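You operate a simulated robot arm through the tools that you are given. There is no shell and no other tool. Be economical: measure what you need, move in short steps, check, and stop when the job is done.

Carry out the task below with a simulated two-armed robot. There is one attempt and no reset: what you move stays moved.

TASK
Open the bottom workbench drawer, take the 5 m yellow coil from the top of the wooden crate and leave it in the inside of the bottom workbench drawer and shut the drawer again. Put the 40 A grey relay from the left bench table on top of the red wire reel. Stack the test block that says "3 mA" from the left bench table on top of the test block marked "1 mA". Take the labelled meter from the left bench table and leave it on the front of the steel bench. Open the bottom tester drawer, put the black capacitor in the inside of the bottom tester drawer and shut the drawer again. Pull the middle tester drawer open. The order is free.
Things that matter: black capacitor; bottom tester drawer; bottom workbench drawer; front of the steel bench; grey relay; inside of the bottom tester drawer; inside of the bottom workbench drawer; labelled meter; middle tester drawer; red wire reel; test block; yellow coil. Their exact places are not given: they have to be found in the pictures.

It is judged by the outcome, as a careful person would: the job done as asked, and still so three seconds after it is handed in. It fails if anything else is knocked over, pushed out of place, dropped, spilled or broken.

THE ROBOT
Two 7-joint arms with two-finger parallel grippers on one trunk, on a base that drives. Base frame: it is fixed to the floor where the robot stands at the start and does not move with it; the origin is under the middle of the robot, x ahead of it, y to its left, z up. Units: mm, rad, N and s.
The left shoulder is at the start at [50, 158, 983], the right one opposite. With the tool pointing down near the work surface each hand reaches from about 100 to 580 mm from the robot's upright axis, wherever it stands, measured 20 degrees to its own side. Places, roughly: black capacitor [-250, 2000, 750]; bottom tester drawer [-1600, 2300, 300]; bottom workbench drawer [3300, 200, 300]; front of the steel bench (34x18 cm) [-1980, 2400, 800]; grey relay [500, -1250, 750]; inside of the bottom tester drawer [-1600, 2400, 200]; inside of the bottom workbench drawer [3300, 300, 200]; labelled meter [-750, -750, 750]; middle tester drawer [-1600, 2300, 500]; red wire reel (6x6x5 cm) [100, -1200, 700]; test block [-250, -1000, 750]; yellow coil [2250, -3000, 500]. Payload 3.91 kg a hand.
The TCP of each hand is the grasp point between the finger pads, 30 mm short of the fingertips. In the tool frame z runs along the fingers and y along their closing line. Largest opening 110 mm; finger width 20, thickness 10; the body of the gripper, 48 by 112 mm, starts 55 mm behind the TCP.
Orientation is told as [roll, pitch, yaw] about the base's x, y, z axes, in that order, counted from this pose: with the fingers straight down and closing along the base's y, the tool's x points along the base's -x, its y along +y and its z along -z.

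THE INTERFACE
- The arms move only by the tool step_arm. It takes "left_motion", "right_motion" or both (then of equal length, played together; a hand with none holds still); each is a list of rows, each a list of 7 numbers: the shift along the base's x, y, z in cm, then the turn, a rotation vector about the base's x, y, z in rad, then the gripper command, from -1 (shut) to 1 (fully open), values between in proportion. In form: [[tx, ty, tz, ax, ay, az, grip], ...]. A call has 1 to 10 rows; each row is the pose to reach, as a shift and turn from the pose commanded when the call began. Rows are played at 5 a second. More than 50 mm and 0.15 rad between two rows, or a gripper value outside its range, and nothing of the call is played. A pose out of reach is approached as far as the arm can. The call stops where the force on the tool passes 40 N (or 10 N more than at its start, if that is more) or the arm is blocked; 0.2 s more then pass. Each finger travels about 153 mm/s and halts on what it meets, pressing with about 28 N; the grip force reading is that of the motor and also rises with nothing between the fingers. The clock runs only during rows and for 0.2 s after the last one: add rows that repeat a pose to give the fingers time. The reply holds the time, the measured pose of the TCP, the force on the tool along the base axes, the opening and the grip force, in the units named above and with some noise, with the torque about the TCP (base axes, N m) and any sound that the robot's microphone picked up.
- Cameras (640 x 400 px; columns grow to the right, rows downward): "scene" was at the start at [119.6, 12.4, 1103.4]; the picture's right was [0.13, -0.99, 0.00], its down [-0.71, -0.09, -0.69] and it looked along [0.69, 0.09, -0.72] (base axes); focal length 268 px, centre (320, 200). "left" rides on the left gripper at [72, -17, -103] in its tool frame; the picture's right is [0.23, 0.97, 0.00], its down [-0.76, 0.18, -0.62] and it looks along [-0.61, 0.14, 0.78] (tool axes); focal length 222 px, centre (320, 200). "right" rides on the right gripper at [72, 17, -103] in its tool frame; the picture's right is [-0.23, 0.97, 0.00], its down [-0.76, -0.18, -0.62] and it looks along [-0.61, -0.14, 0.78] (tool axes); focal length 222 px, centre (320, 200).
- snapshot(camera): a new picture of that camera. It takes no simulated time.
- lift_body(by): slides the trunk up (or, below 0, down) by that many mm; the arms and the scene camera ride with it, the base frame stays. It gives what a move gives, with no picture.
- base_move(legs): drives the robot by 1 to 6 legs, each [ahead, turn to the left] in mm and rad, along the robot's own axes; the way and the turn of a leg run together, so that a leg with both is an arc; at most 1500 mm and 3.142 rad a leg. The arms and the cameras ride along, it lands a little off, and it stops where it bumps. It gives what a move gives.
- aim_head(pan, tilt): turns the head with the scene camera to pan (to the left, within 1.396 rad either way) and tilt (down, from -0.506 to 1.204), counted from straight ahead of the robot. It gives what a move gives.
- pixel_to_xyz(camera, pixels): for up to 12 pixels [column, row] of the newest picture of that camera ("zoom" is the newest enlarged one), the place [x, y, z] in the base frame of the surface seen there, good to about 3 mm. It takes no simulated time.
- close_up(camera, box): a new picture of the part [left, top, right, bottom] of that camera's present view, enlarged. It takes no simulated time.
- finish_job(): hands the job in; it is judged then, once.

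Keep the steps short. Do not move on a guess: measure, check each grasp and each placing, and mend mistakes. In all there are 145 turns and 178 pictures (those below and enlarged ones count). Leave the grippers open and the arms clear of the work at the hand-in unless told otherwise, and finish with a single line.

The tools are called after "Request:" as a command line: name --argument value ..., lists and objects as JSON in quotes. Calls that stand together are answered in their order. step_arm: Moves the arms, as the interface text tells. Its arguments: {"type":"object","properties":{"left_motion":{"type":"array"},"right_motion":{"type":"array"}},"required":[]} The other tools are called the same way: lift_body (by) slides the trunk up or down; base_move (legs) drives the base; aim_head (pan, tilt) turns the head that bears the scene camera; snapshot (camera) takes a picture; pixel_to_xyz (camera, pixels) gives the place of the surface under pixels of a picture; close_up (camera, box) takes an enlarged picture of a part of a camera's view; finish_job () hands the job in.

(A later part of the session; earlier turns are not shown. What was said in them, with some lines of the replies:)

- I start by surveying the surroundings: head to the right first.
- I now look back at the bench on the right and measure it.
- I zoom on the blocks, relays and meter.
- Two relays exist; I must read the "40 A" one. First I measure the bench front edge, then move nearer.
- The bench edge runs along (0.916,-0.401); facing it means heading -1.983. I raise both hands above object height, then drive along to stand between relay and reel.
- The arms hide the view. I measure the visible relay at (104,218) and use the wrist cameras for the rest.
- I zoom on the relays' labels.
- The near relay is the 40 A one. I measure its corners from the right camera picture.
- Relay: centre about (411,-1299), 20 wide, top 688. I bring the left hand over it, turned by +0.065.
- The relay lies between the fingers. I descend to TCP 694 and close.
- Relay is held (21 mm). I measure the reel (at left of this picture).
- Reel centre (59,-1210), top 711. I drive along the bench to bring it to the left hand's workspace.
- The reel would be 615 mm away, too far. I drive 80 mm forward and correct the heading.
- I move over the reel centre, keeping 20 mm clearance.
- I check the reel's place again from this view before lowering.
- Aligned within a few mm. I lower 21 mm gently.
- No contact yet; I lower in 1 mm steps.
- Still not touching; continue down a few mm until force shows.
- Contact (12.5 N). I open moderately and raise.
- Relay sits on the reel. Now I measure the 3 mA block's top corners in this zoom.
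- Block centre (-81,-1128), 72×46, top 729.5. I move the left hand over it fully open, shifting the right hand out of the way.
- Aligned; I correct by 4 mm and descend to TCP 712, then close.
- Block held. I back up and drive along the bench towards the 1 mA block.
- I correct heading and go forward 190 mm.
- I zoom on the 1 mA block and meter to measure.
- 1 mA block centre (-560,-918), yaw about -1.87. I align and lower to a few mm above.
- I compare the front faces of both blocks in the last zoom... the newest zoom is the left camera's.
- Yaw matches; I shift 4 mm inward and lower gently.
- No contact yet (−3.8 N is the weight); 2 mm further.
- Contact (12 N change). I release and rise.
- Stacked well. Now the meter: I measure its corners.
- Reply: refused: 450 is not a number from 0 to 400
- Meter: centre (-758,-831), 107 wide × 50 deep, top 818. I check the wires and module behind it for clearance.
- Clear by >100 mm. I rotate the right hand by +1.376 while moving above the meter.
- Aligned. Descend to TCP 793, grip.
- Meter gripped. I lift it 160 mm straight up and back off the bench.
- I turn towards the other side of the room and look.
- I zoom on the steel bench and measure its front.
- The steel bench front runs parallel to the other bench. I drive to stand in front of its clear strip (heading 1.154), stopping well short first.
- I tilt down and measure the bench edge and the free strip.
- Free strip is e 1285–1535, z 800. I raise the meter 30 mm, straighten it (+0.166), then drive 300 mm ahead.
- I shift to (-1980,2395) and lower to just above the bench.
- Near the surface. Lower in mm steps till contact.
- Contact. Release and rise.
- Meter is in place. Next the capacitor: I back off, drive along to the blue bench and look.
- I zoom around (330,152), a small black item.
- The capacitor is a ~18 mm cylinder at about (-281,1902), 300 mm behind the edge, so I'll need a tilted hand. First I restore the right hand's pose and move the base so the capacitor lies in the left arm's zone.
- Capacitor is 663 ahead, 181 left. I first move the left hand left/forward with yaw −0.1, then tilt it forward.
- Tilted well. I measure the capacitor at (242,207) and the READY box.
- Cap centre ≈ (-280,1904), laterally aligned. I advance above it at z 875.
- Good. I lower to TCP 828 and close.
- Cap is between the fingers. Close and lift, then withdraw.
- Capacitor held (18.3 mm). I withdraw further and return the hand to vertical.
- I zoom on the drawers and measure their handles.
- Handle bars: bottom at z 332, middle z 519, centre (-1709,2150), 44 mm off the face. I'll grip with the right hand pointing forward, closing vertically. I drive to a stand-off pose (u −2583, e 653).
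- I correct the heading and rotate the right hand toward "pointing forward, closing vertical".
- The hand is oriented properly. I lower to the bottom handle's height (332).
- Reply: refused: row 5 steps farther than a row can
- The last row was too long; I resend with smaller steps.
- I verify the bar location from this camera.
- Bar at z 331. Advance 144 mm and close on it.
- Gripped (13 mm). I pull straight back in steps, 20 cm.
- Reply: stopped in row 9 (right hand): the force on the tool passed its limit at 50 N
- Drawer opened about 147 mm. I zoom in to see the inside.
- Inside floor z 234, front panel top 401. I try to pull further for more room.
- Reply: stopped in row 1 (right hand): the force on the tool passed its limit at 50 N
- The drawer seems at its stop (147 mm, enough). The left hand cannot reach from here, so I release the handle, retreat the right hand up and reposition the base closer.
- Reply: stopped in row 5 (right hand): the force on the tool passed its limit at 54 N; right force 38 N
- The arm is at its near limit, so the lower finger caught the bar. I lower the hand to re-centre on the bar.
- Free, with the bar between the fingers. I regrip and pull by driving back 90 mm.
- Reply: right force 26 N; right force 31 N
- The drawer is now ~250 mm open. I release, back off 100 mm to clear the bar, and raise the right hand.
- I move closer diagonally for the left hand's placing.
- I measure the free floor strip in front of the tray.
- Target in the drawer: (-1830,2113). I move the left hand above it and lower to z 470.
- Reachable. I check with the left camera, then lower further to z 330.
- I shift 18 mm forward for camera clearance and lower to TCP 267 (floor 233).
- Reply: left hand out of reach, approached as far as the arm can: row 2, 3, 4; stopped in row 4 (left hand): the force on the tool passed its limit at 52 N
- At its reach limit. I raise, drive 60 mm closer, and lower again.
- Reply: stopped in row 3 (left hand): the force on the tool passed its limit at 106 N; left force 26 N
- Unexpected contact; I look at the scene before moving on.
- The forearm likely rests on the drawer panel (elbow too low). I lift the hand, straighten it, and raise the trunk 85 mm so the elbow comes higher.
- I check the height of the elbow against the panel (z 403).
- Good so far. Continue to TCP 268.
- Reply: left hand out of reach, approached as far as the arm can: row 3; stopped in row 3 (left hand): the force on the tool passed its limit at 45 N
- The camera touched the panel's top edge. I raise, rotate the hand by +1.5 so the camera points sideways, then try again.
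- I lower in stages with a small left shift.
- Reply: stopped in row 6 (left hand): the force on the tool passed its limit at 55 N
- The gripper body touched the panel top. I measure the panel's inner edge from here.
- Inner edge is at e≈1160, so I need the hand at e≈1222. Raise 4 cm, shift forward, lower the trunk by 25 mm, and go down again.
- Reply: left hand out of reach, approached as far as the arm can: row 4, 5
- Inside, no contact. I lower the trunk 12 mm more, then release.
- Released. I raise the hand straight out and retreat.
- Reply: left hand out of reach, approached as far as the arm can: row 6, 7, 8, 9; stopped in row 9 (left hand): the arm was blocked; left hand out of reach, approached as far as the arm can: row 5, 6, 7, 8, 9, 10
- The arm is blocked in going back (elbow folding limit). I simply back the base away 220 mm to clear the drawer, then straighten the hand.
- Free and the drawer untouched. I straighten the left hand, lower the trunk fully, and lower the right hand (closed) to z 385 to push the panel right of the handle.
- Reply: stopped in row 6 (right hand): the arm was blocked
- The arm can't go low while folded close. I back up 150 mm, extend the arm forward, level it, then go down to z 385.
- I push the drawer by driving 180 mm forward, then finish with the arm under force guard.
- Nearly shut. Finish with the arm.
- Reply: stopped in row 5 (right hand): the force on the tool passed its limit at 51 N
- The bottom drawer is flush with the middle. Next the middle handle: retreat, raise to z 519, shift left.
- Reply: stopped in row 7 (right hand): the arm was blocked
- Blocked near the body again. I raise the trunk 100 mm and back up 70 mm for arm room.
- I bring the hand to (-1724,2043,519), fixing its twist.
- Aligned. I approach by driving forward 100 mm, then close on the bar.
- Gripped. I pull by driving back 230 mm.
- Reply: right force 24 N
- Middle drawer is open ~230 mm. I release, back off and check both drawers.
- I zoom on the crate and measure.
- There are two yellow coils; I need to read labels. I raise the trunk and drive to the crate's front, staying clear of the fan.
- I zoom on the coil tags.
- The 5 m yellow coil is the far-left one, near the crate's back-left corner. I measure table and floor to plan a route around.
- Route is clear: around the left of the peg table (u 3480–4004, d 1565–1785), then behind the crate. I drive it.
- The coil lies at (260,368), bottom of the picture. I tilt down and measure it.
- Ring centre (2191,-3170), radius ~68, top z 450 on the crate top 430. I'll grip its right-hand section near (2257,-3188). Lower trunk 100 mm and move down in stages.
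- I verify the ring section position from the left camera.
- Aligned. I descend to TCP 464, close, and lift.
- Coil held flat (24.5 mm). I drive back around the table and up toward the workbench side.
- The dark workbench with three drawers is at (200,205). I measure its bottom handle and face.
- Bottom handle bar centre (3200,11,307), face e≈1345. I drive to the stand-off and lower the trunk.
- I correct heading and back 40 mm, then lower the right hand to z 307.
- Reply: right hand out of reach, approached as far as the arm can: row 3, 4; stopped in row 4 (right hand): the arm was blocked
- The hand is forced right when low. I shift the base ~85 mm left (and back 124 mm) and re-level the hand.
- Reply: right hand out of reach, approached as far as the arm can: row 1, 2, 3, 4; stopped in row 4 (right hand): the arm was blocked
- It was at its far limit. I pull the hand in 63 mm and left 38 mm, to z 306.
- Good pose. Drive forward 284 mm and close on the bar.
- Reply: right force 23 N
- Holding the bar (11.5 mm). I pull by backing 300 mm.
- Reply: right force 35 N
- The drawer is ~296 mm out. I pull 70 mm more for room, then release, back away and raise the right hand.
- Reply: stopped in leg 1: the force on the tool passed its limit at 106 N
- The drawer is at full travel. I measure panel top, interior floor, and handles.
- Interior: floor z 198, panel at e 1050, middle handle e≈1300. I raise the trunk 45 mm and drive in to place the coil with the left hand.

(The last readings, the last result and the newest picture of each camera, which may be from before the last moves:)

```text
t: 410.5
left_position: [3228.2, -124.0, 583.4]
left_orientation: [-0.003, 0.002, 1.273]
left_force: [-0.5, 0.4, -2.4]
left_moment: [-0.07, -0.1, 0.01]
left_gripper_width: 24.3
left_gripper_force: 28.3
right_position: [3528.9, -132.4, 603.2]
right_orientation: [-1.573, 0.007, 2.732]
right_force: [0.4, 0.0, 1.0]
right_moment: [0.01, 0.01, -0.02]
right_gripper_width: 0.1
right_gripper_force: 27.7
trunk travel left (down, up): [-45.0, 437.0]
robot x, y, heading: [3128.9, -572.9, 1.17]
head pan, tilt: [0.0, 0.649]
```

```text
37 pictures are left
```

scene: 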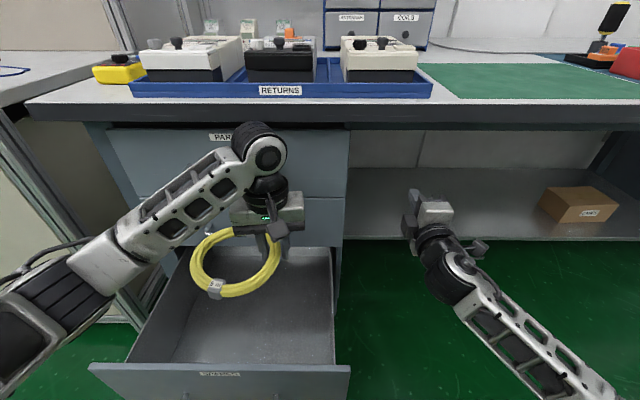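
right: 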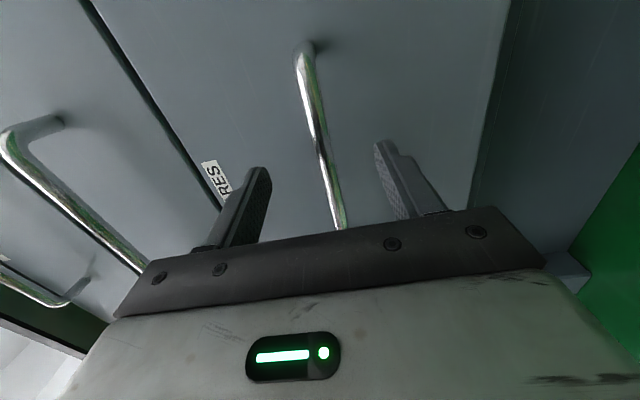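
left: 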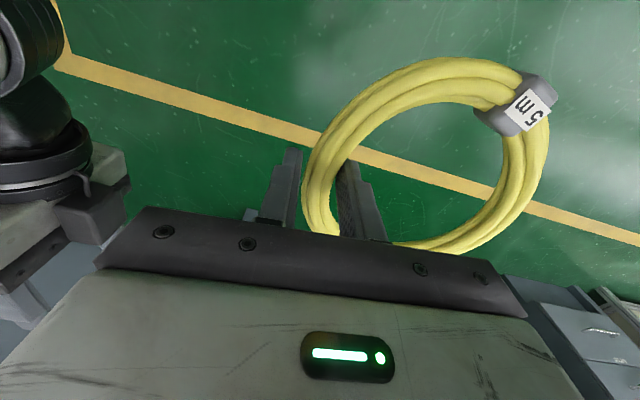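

I rotate the hand +0.38, shift to e 1230, and lower to z 340.

Request:
step_arm --left_motion '[[-0.3, 1.4, 0, 0, 0, 0.13, -1], [-0.6, 2.8, 0, 0, 0, 0.26, -1], [-0.9, 4.3, 0, 0, 0, 0.38, -1], [-0.9, 4.3, -4.5, 0, 0, 0.38, -1], [-0.9, 4.3, -9, 0, 0, 0.38, -1], [-0.9, 4.3, -13.5, 0, 0, 0.38, -1], [-0.9, 4.3, -17.5, 0, 0, 0.38, -1], [-0.9, 4.3, -21, 0, 0, 0.38, -1], [-0.9, 4.3, -24.3, 0, 0, 0.38, -1]]'

Request:
snapshot --camera "left"

Request:
snapshot --camera "scene"

```text
t: 412.5
left_position: [3217.4, -81.8, 338.0]
left_orientation: [-0.004, 0.003, 1.653]
left_force: [-0.2, 0.0, -0.5]
left_moment: [0.01, -0.06, 0.03]
left_gripper_width: 24.8
left_gripper_force: 28.1
right_position: [3529.0, -131.6, 602.5]
right_orientation: [-1.573, 0.004, 2.731]
right_force: [0.8, 0.0, -0.2]
right_moment: [-0.04, -0.03, 0.01]
right_gripper_width: 0.1
right_gripper_force: 27.5
trunk travel left (down, up): [-45.0, 437.0]
robot x, y, heading: [3126.4, -575.8, 1.17]
head pan, tilt: [0.0, 0.649]
```

```text
36 pictures are left
```

left: 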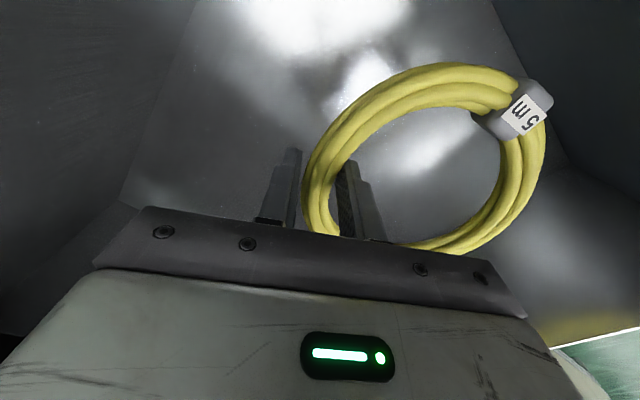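

```text
35 pictures are left
```

scene: 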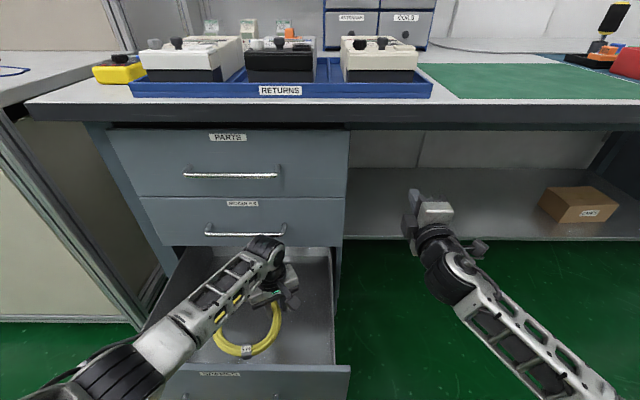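

Inside without contact. Lower to ~236.

Request:
step_arm --left_motion '[[0, 0, -3, 0, 0, 0, -1], [0, 0, -6, 0, 0, 0, -1], [0, 0, -8.5, 0, 0, 0, -1], [0, 0, -10.2, 0, 0, 0, -1]]'

Request:
snapshot --camera "left"

```text
t: 413.5
left_position: [3217.3, -84.8, 241.0]
left_orientation: [-0.004, 0.005, 1.654]
left_force: [0.1, 0.4, -2.1]
left_moment: [-0.02, -0.09, 0.05]
left_gripper_width: 24.4
left_gripper_force: 28.0
right_position: [3528.9, -131.3, 604.1]
right_orientation: [-1.573, 0.007, 2.732]
right_force: [-0.1, -0.3, 0.8]
right_moment: [-0.04, 0.0, -0.02]
right_gripper_width: 0.0
right_gripper_force: 28.0
trunk travel left (down, up): [-45.0, 437.0]
robot x, y, heading: [3126.1, -575.8, 1.167]
head pan, tilt: [0.0, 0.649]
```

```text
34 pictures are left
```

left: 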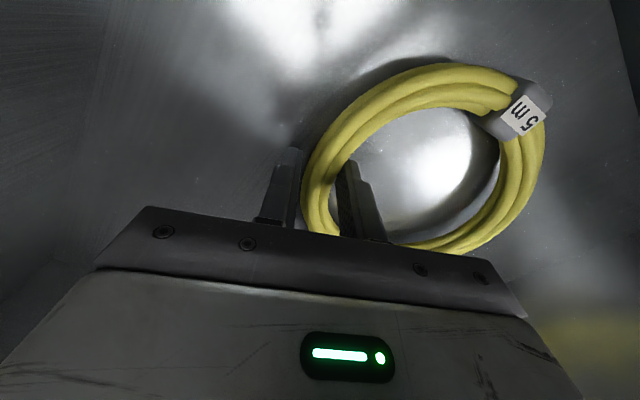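

Close to the floor; I lower 8 mm, open, and rise along the same path.

Request:
step_arm --left_motion '[[0, 0, -0.4, 0, 0, 0, -1], [0, 0, -0.8, 0, 0, 0, -1], [0, 0, -0.7, 0, 0, 0, -0.3], [0, 0, -0.7, 0, 0, 0, 0], [0, 0, -0.7, 0, 0, 0, 0], [0, 0, 4, 0, 0, 0, 0], [0, 0, 8.5, 0, 0, 0, 0], [0, 0, 13, 0, 0, 0, 0], [0, 0, 17.5, 0, 0, 0, 0], [0, 0, 22, 0, 0, 0, 0]]'

Request:
step_arm --left_motion '[[0, 0, 4.5, 0, 0, 0, 0], [0, 0, 9, 0, 0, 0, 0], [0, 0, 11, 0, 0, 0, 0]]'

Request:
snapshot --camera "scene"

```text
t: 415.2
left_position: [3246.7, -37.1, 395.2]
left_orientation: [-0.054, -0.09, 1.65]
left_force: [-1.4, -17.3, 3.3]
left_moment: [1.9, -0.22, -0.17]
left_gripper_width: 54.8
left_gripper_force: 0.1
left hand out of reach, approached as far as the arm can: row 1, 2, 3, 4, 5
right_position: [3527.9, -134.3, 603.1]
right_orientation: [-1.573, 0.001, 2.731]
right_force: [-0.4, -0.7, -0.4]
right_moment: [0.02, 0.0, 0.05]
right_gripper_width: 0.0
right_gripper_force: 28.0
trunk travel left (down, up): [-45.0, 437.0]
robot x, y, heading: [3123.9, -574.8, 1.17]
head pan, tilt: [0.0, 0.649]
stopped in row 8 (left hand): the force on the tool passed its limit at 79 N (the readings are from after the stop); the commanded pose is now the measured one
```

```text
t: 415.5
left_position: [3244.0, -39.9, 396.3]
left_orientation: [-0.041, -0.069, 1.649]
left_force: [-0.8, -4.2, -8.9]
left_moment: [0.15, 0.08, -0.07]
left_gripper_width: 54.9
left_gripper_force: 0.0
right_position: [3528.2, -133.0, 599.4]
right_orientation: [-1.572, 0.004, 2.729]
right_force: [-0.1, -0.9, 0.8]
right_moment: [0.03, 0.0, 0.0]
right_gripper_width: 0.0
right_gripper_force: 28.2
trunk travel left (down, up): [-45.0, 437.0]
robot x, y, heading: [3122.7, -574.2, 1.169]
head pan, tilt: [0.0, 0.649]
stopped in row 1 (left hand): the force on the tool passed its limit at 78 N (the readings are from after the stop); the commanded pose is now the measured one
```

```text
33 pictures are left
```

scene: 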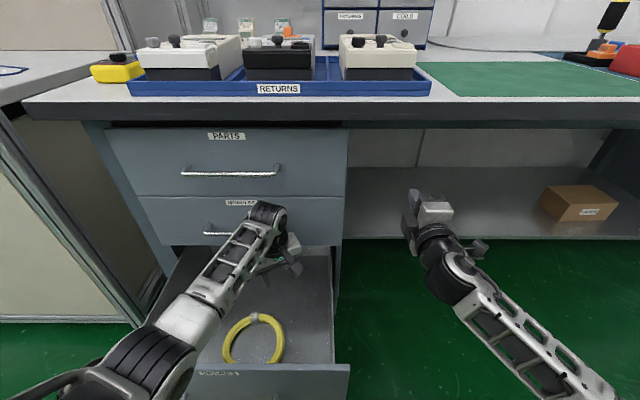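

The coil rests in the drawer. The hand drifted forward under the middle handle; I back the base 55 mm first, then lift the trunk to clear.

Request:
base_move --legs '[[-55, 0]]'

Request:
lift_body --by 150

Request:
snapshot --camera "scene"

```text
t: 416.4
left_position: [3222.6, -88.2, 397.7]
left_orientation: [-0.043, -0.069, 1.649]
left_force: [-1.6, 0.4, 0.6]
left_moment: [0.02, -0.03, 0.02]
left_gripper_width: 54.9
left_gripper_force: 0.1
right_position: [3507.0, -181.5, 602.5]
right_orientation: [-1.571, 0.005, 2.732]
right_force: [-0.1, 1.0, 0.4]
right_moment: [0.01, -0.03, -0.01]
right_gripper_width: 0.1
right_gripper_force: 27.8
trunk travel left (down, up): [-45.0, 437.0]
robot x, y, heading: [3108.3, -627.6, 1.175]
head pan, tilt: [0.0, 0.649]
```

```text
t: 418.2
left_position: [3221.8, -88.1, 547.5]
left_orientation: [-0.043, -0.069, 1.648]
left_force: [0.7, 0.1, 0.1]
left_moment: [0.01, 0.01, 0.04]
left_gripper_width: 55.2
left_gripper_force: 0.1
right_position: [3506.1, -181.9, 753.1]
right_orientation: [-1.574, 0.006, 2.732]
right_force: [-0.4, 0.6, 0.1]
right_moment: [0.0, -0.03, -0.01]
right_gripper_width: 0.0
right_gripper_force: 27.9
trunk travel left (down, up): [-195.0, 287.0]
robot x, y, heading: [3103.8, -628.2, 1.166]
head pan, tilt: [0.0, 0.649]
```

```text
32 pictures are left
```

scene: 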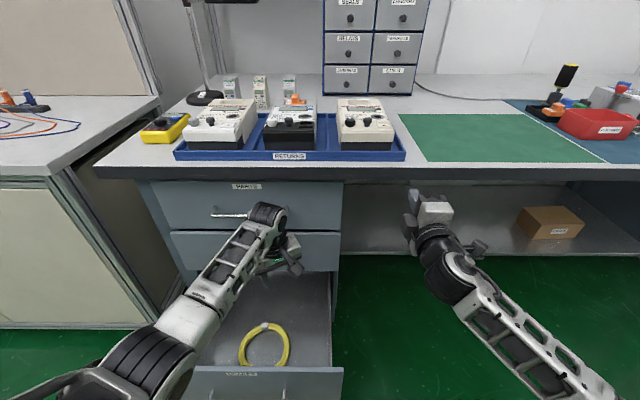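

Clear. I back off, retract the left hand, sidestep left so the right hand faces the panel right of its handle, lower trunk and hand.

Request:
base_move --legs '[[-350, 0], [0, 1.571], [215, 0], [0, -1.571]]'

Request:
step_arm --left_motion '[[0, 0, 4.5, 0, 0, -0.1, 0], [0, 0, 9, 0, 0, -0.2, 0], [0, 0, 13.5, 0, 0, -0.3, 0], [0, 0, 18, 0, 0, -0.4, 0], [-1.5, -3.6, 21, 0.02, 0.04, -0.45, 0], [-3.2, -7.2, 24, 0.02, 0.06, -0.45, 0], [-4.8, -10.9, 27, 0.02, 0.08, -0.45, 0], [-6.4, -14.5, 30, 0.02, 0.08, -0.45, 0], [-8, -18, 33, 0.02, 0.08, -0.45, 0]]'

Request:
lift_body --by -195

Request:
step_arm --right_motion '[[0, 0, -4.5, 0, 0, 0, -1], [0, 0, -9, 0, 0, 0, -1], [0, 0, -13.5, 0, 0, 0, -1], [0, 0, -18.5, 0, 0, 0, -1]]'

Request:
snapshot --camera "scene"

```text
t: 429.6
left_position: [2926.4, -343.4, 547.7]
left_orientation: [-0.044, -0.067, 1.569]
left_force: [-0.8, -0.3, 0.4]
left_moment: [-0.03, 0.0, -0.01]
left_gripper_width: 54.9
left_gripper_force: 0.1
right_position: [3202.0, -459.5, 753.2]
right_orientation: [-1.572, 0.004, 2.649]
right_force: [0.4, -0.6, 0.0]
right_moment: [-0.01, 0.02, 0.0]
right_gripper_width: 0.3
right_gripper_force: 27.6
trunk travel left (down, up): [-195.0, 287.0]
robot x, y, heading: [2766.3, -866.8, 1.088]
head pan, tilt: [0.0, 0.649]
```

```text
refused: row 7 steps farther than a row can; nothing moved
```

```text
t: 431.7
left_position: [2931.9, -327.1, 380.4]
left_orientation: [-0.057, -0.117, 1.572]
left_force: [-0.8, -0.3, 0.0]
left_moment: [0.0, -0.04, 0.02]
left_gripper_width: 55.0
left_gripper_force: 0.1
right_position: [3202.9, -460.9, 562.4]
right_orientation: [-1.577, -0.002, 2.65]
right_force: [0.4, 0.2, 0.8]
right_moment: [-0.02, 0.0, -0.01]
right_gripper_width: 0.2
right_gripper_force: 27.5
trunk travel left (down, up): [0.0, 482.0]
robot x, y, heading: [2764.9, -867.8, 1.092]
head pan, tilt: [0.0, 0.649]
```

```text
t: 432.7
left_position: [2931.3, -326.9, 379.0]
left_orientation: [-0.056, -0.116, 1.573]
left_force: [0.7, -0.2, 0.7]
left_moment: [0.01, 0.01, 0.02]
left_gripper_width: 55.1
left_gripper_force: 0.0
right_position: [3198.0, -459.9, 374.0]
right_orientation: [-1.573, -0.002, 2.651]
right_force: [-0.8, -0.7, 0.1]
right_moment: [0.01, -0.03, -0.01]
right_gripper_width: 0.0
right_gripper_force: 28.3
trunk travel left (down, up): [0.0, 482.0]
robot x, y, heading: [2759.7, -867.0, 1.089]
head pan, tilt: [0.0, 0.649]
```

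```text
31 pictures are left
```

scene: 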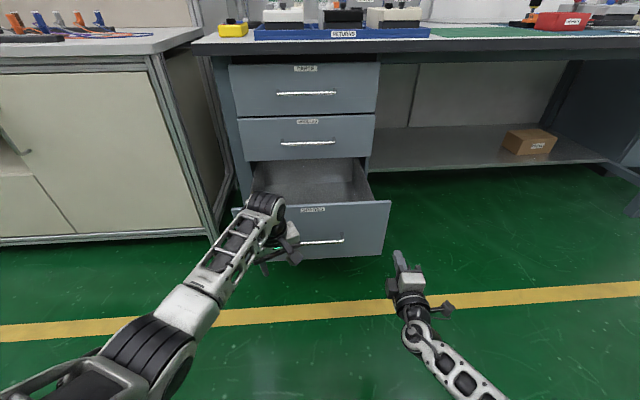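

I raise and retract the left hand with legal steps, straighten the heading and drive up to the panel.

Request:
step_arm --left_motion '[[0, 0, 4.5, 0, 0, -0.07, 0], [0, 0, 9, 0, 0, -0.14, 0], [0, 0, 13.5, 0, 0, -0.21, 0], [0, 0, 18, 0, 0, -0.28, 0], [0, 0, 22.5, 0, 0, -0.35, 0], [0, 0, 27, 0, 0, -0.4, 0], [-1.8, -4, 28, 0, 0, -0.4, 0], [-3.6, -8, 29, 0, 0, -0.4, 0], [-5.4, -12, 30, 0, 0, -0.4, 0], [-7.2, -16, 31, 0, 0, -0.4, 0]]'

Request:
base_move --legs '[[0, 0.064], [105, 0]]'

Request:
snapshot --camera "scene"

```text
t: 434.9
left_position: [2857.4, -506.5, 665.4]
left_orientation: [-0.041, -0.067, 1.167]
left_force: [0.1, -0.4, 0.6]
left_moment: [-0.02, 0.02, -0.02]
left_gripper_width: 55.1
left_gripper_force: 0.1
right_position: [3200.6, -460.6, 371.5]
right_orientation: [-1.573, 0.006, 2.649]
right_force: [0.0, -1.1, -0.2]
right_moment: [-0.01, -0.04, 0.01]
right_gripper_width: 0.0
right_gripper_force: 28.1
trunk travel left (down, up): [0.0, 482.0]
robot x, y, heading: [2767.1, -866.7, 1.083]
head pan, tilt: [0.0, 0.649]
```

```text
t: 436.5
left_position: [2875.5, -409.8, 667.2]
left_orientation: [-0.041, -0.07, 1.232]
left_force: [0.6, -0.4, 0.5]
left_moment: [-0.04, -0.01, -0.05]
left_gripper_width: 54.9
left_gripper_force: 0.0
right_position: [3215.9, -341.8, 372.7]
right_orientation: [-1.572, 0.005, 2.712]
right_force: [0.0, -0.5, -0.6]
right_moment: [0.02, 0.0, 0.01]
right_gripper_width: 0.0
right_gripper_force: 27.5
trunk travel left (down, up): [0.0, 482.0]
robot x, y, heading: [2804.8, -779.2, 1.153]
head pan, tilt: [0.0, 0.649]
```

```text
30 pictures are left
```

scene: 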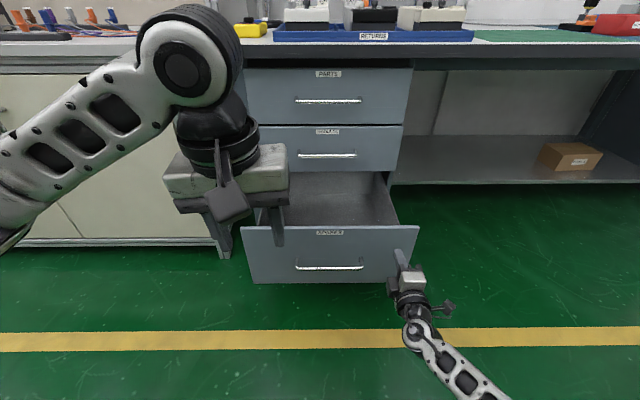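

The fingertips face the panel right of the handle. I push by driving 270 mm, then finish with the arm.

Request:
base_move --legs '[[270, 0]]'

Request:
step_arm --right_motion '[[0.8, 1.8, 0, 0, 0, 0, -1], [1.4, 3.2, 0, 0, 0, 0, -1], [1.9, 4.3, 0, 0, 0, 0, -1], [2.3, 5.1, 0, 0, 0, 0, -1], [2.6, 5.8, 0, 0, 0, 0, -1], [2.9, 6.5, 0, 0, 0, 0, -1]]'

Request:
snapshot --camera "scene"

Request:
pixel_to_xyz --camera "scene" --pixels '[[280, 215], [300, 215], [330, 215], [280, 275], [300, 275], [330, 275], [350, 275], [300, 165]]'

```text
t: 438.4
left_position: [2984.9, -169.3, 666.6]
left_orientation: [-0.043, -0.071, 1.224]
left_force: [0.5, 0.3, -0.4]
left_moment: [-0.03, -0.02, -0.01]
left_gripper_width: 55.1
left_gripper_force: 0.1
right_position: [3327.2, -104.5, 372.4]
right_orientation: [-1.572, 0.005, 2.705]
right_force: [0.0, -0.1, 0.1]
right_moment: [0.01, 0.0, -0.04]
right_gripper_width: 0.1
right_gripper_force: 28.5
trunk travel left (down, up): [0.0, 482.0]
robot x, y, heading: [2914.0, -534.1, 1.144]
head pan, tilt: [0.0, 0.649]
```

```text
t: 439.7
left_position: [2986.6, -171.0, 666.9]
left_orientation: [-0.043, -0.069, 1.224]
left_force: [-0.5, -1.3, 0.5]
left_moment: [0.0, -0.01, -0.02]
left_gripper_width: 54.9
left_gripper_force: 0.0
right_position: [3352.5, -47.6, 371.7]
right_orientation: [-1.58, 0.005, 2.705]
right_force: [-4.5, -9.3, 5.7]
right_moment: [0.14, -0.01, 0.11]
right_gripper_width: 0.0
right_gripper_force: 28.2
trunk travel left (down, up): [0.0, 482.0]
robot x, y, heading: [2914.3, -540.3, 1.144]
head pan, tilt: [0.0, 0.649]
stopped in row 6 (right hand): the force on the tool passed its limit at 59 N (the readings are from after the stop); the commanded pose is now the measured one
```

```text
29 pictures are left
```

scene: 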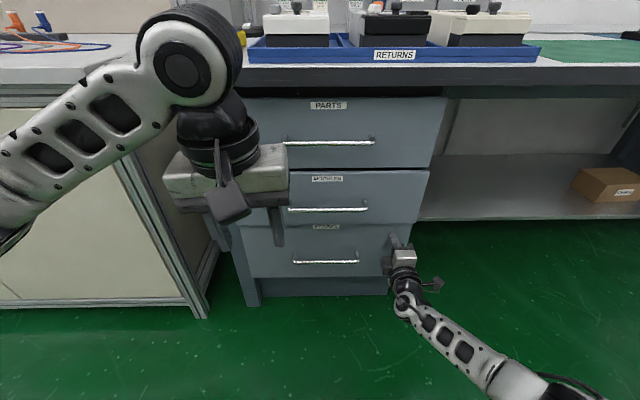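

```text
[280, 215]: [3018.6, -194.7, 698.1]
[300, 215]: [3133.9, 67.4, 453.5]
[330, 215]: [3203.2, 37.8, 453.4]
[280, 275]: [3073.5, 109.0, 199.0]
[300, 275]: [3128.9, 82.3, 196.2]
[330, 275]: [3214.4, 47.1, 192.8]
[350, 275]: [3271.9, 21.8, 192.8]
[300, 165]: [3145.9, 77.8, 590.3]
```

The bottom drawer is flush with its original place (e 1344), but the middle one stands ~12 mm out. I push that shut too.

Request:
step_arm --right_motion '[[-1.6, -3.6, 0, 0, 0, 0, -1], [-2.8, -6.4, 0, 0, 0, 0, -1], [-2.8, -6.4, 4.5, 0, 0, 0, -1], [-2.8, -6.4, 9, 0, 0, 0, -1], [-1.6, -3.6, 9, 0, 0, 0, -1], [-0.8, -1.8, 9, 0, 0, 0, -1], [-0.3, -0.7, 9, 0, 0, 0, -1], [0.1, 0.2, 9, 0, 0, 0, -1], [0.4, 1.0, 9, 0, 0, 0, -1]]'

Request:
snapshot --camera "scene"

Request:
pixel_to_xyz --camera "scene" --pixels '[[300, 215], [330, 215], [360, 190], [330, 275], [350, 275], [350, 165], [330, 165]]'

```text
t: 441.6
left_position: [2986.5, -170.8, 667.1]
left_orientation: [-0.043, -0.07, 1.221]
left_force: [0.1, 1.3, 1.0]
left_moment: [-0.02, 0.04, 0.03]
left_gripper_width: 54.9
left_gripper_force: 0.0
right_position: [3351.2, -47.7, 458.9]
right_orientation: [-1.576, 0.005, 2.701]
right_force: [-2.7, -10.7, 6.5]
right_moment: [0.15, 0.02, 0.08]
right_gripper_width: 0.0
right_gripper_force: 28.3
trunk travel left (down, up): [0.0, 482.0]
robot x, y, heading: [2912.7, -538.0, 1.141]
head pan, tilt: [0.0, 0.649]
stopped in row 9 (right hand): the force on the tool passed its limit at 59 N (the readings are from after the stop); the commanded pose is now the measured one
```

```text
28 pictures are left
```

scene: 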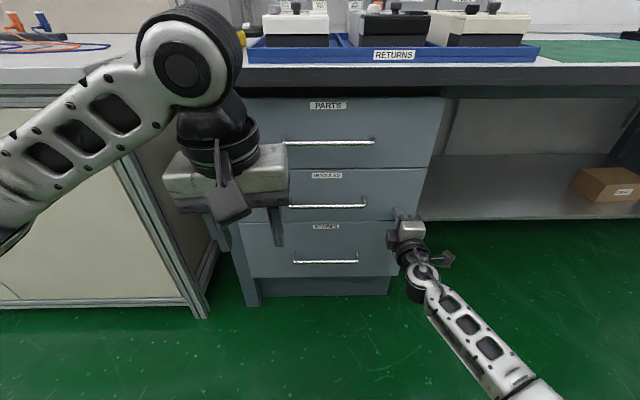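

```text
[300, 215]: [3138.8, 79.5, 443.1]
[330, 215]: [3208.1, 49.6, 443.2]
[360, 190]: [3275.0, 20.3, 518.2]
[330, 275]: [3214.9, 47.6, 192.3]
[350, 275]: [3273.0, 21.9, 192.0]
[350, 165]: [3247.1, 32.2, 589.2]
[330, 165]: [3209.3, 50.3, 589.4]
```

All three workbench drawers are flush. I back away and open both grippers.

Request:
base_move --legs '[[-250, 0]]'

Request:
step_arm --left_motion '[[0, 0, 0, 0, 0, 0, 1], [0, 0, 0, 0, 0, 0, 1], [0, 0, 0, 0, 0, 0, 1]]' --right_motion '[[0, 0, 0, 0, 0, 0, 0], [0, 0, 0, 0, 0, 0, 1], [0, 0, 0, 0, 0, 0, 1]]'

Request:
snapshot --camera "scene"

```text
t: 443.4
left_position: [2885.0, -397.5, 666.5]
left_orientation: [-0.042, -0.067, 1.217]
left_force: [-0.3, 1.4, -0.8]
left_moment: [0.0, 0.01, 0.0]
left_gripper_width: 54.9
left_gripper_force: 0.0
right_position: [3249.7, -275.9, 458.1]
right_orientation: [-1.574, 0.006, 2.696]
right_force: [0.1, -0.3, -0.3]
right_moment: [-0.02, -0.01, 0.01]
right_gripper_width: 0.0
right_gripper_force: 28.2
trunk travel left (down, up): [0.0, 482.0]
robot x, y, heading: [2806.4, -762.8, 1.139]
head pan, tilt: [0.0, 0.649]
```

```text
t: 444.2
left_position: [2884.2, -396.9, 666.2]
left_orientation: [-0.041, -0.071, 1.218]
left_force: [1.1, -0.4, -0.1]
left_moment: [0.0, 0.02, -0.01]
left_gripper_width: 109.9
left_gripper_force: 0.0
right_position: [3250.5, -275.7, 457.7]
right_orientation: [-1.573, 0.005, 2.699]
right_force: [0.3, 0.2, 0.3]
right_moment: [-0.01, 0.01, 0.01]
right_gripper_width: 109.7
right_gripper_force: 0.0
trunk travel left (down, up): [0.0, 482.0]
robot x, y, heading: [2810.1, -764.9, 1.142]
head pan, tilt: [0.0, 0.649]
```

```text
27 pictures are left
```

scene: 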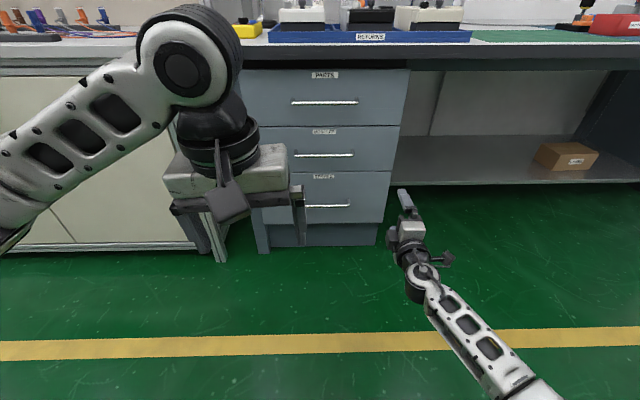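

All drawers are as asked, grippers open and the arms clear; I hand in.

Request:
finish_job

```text
The job is handed in.
```

All six parts of the task are done and handed in: the coil is in the shut bottom workbench drawer, the relay is on the reel, the 3 mA block is on the 1 mA block, the meter is on the front of the steel bench, the capacitor is in the shut bottom tester drawer, and the middle tester drawer is open; my hand also pulled the middle workbench drawer about 12 mm out, and I pushed it back flush.
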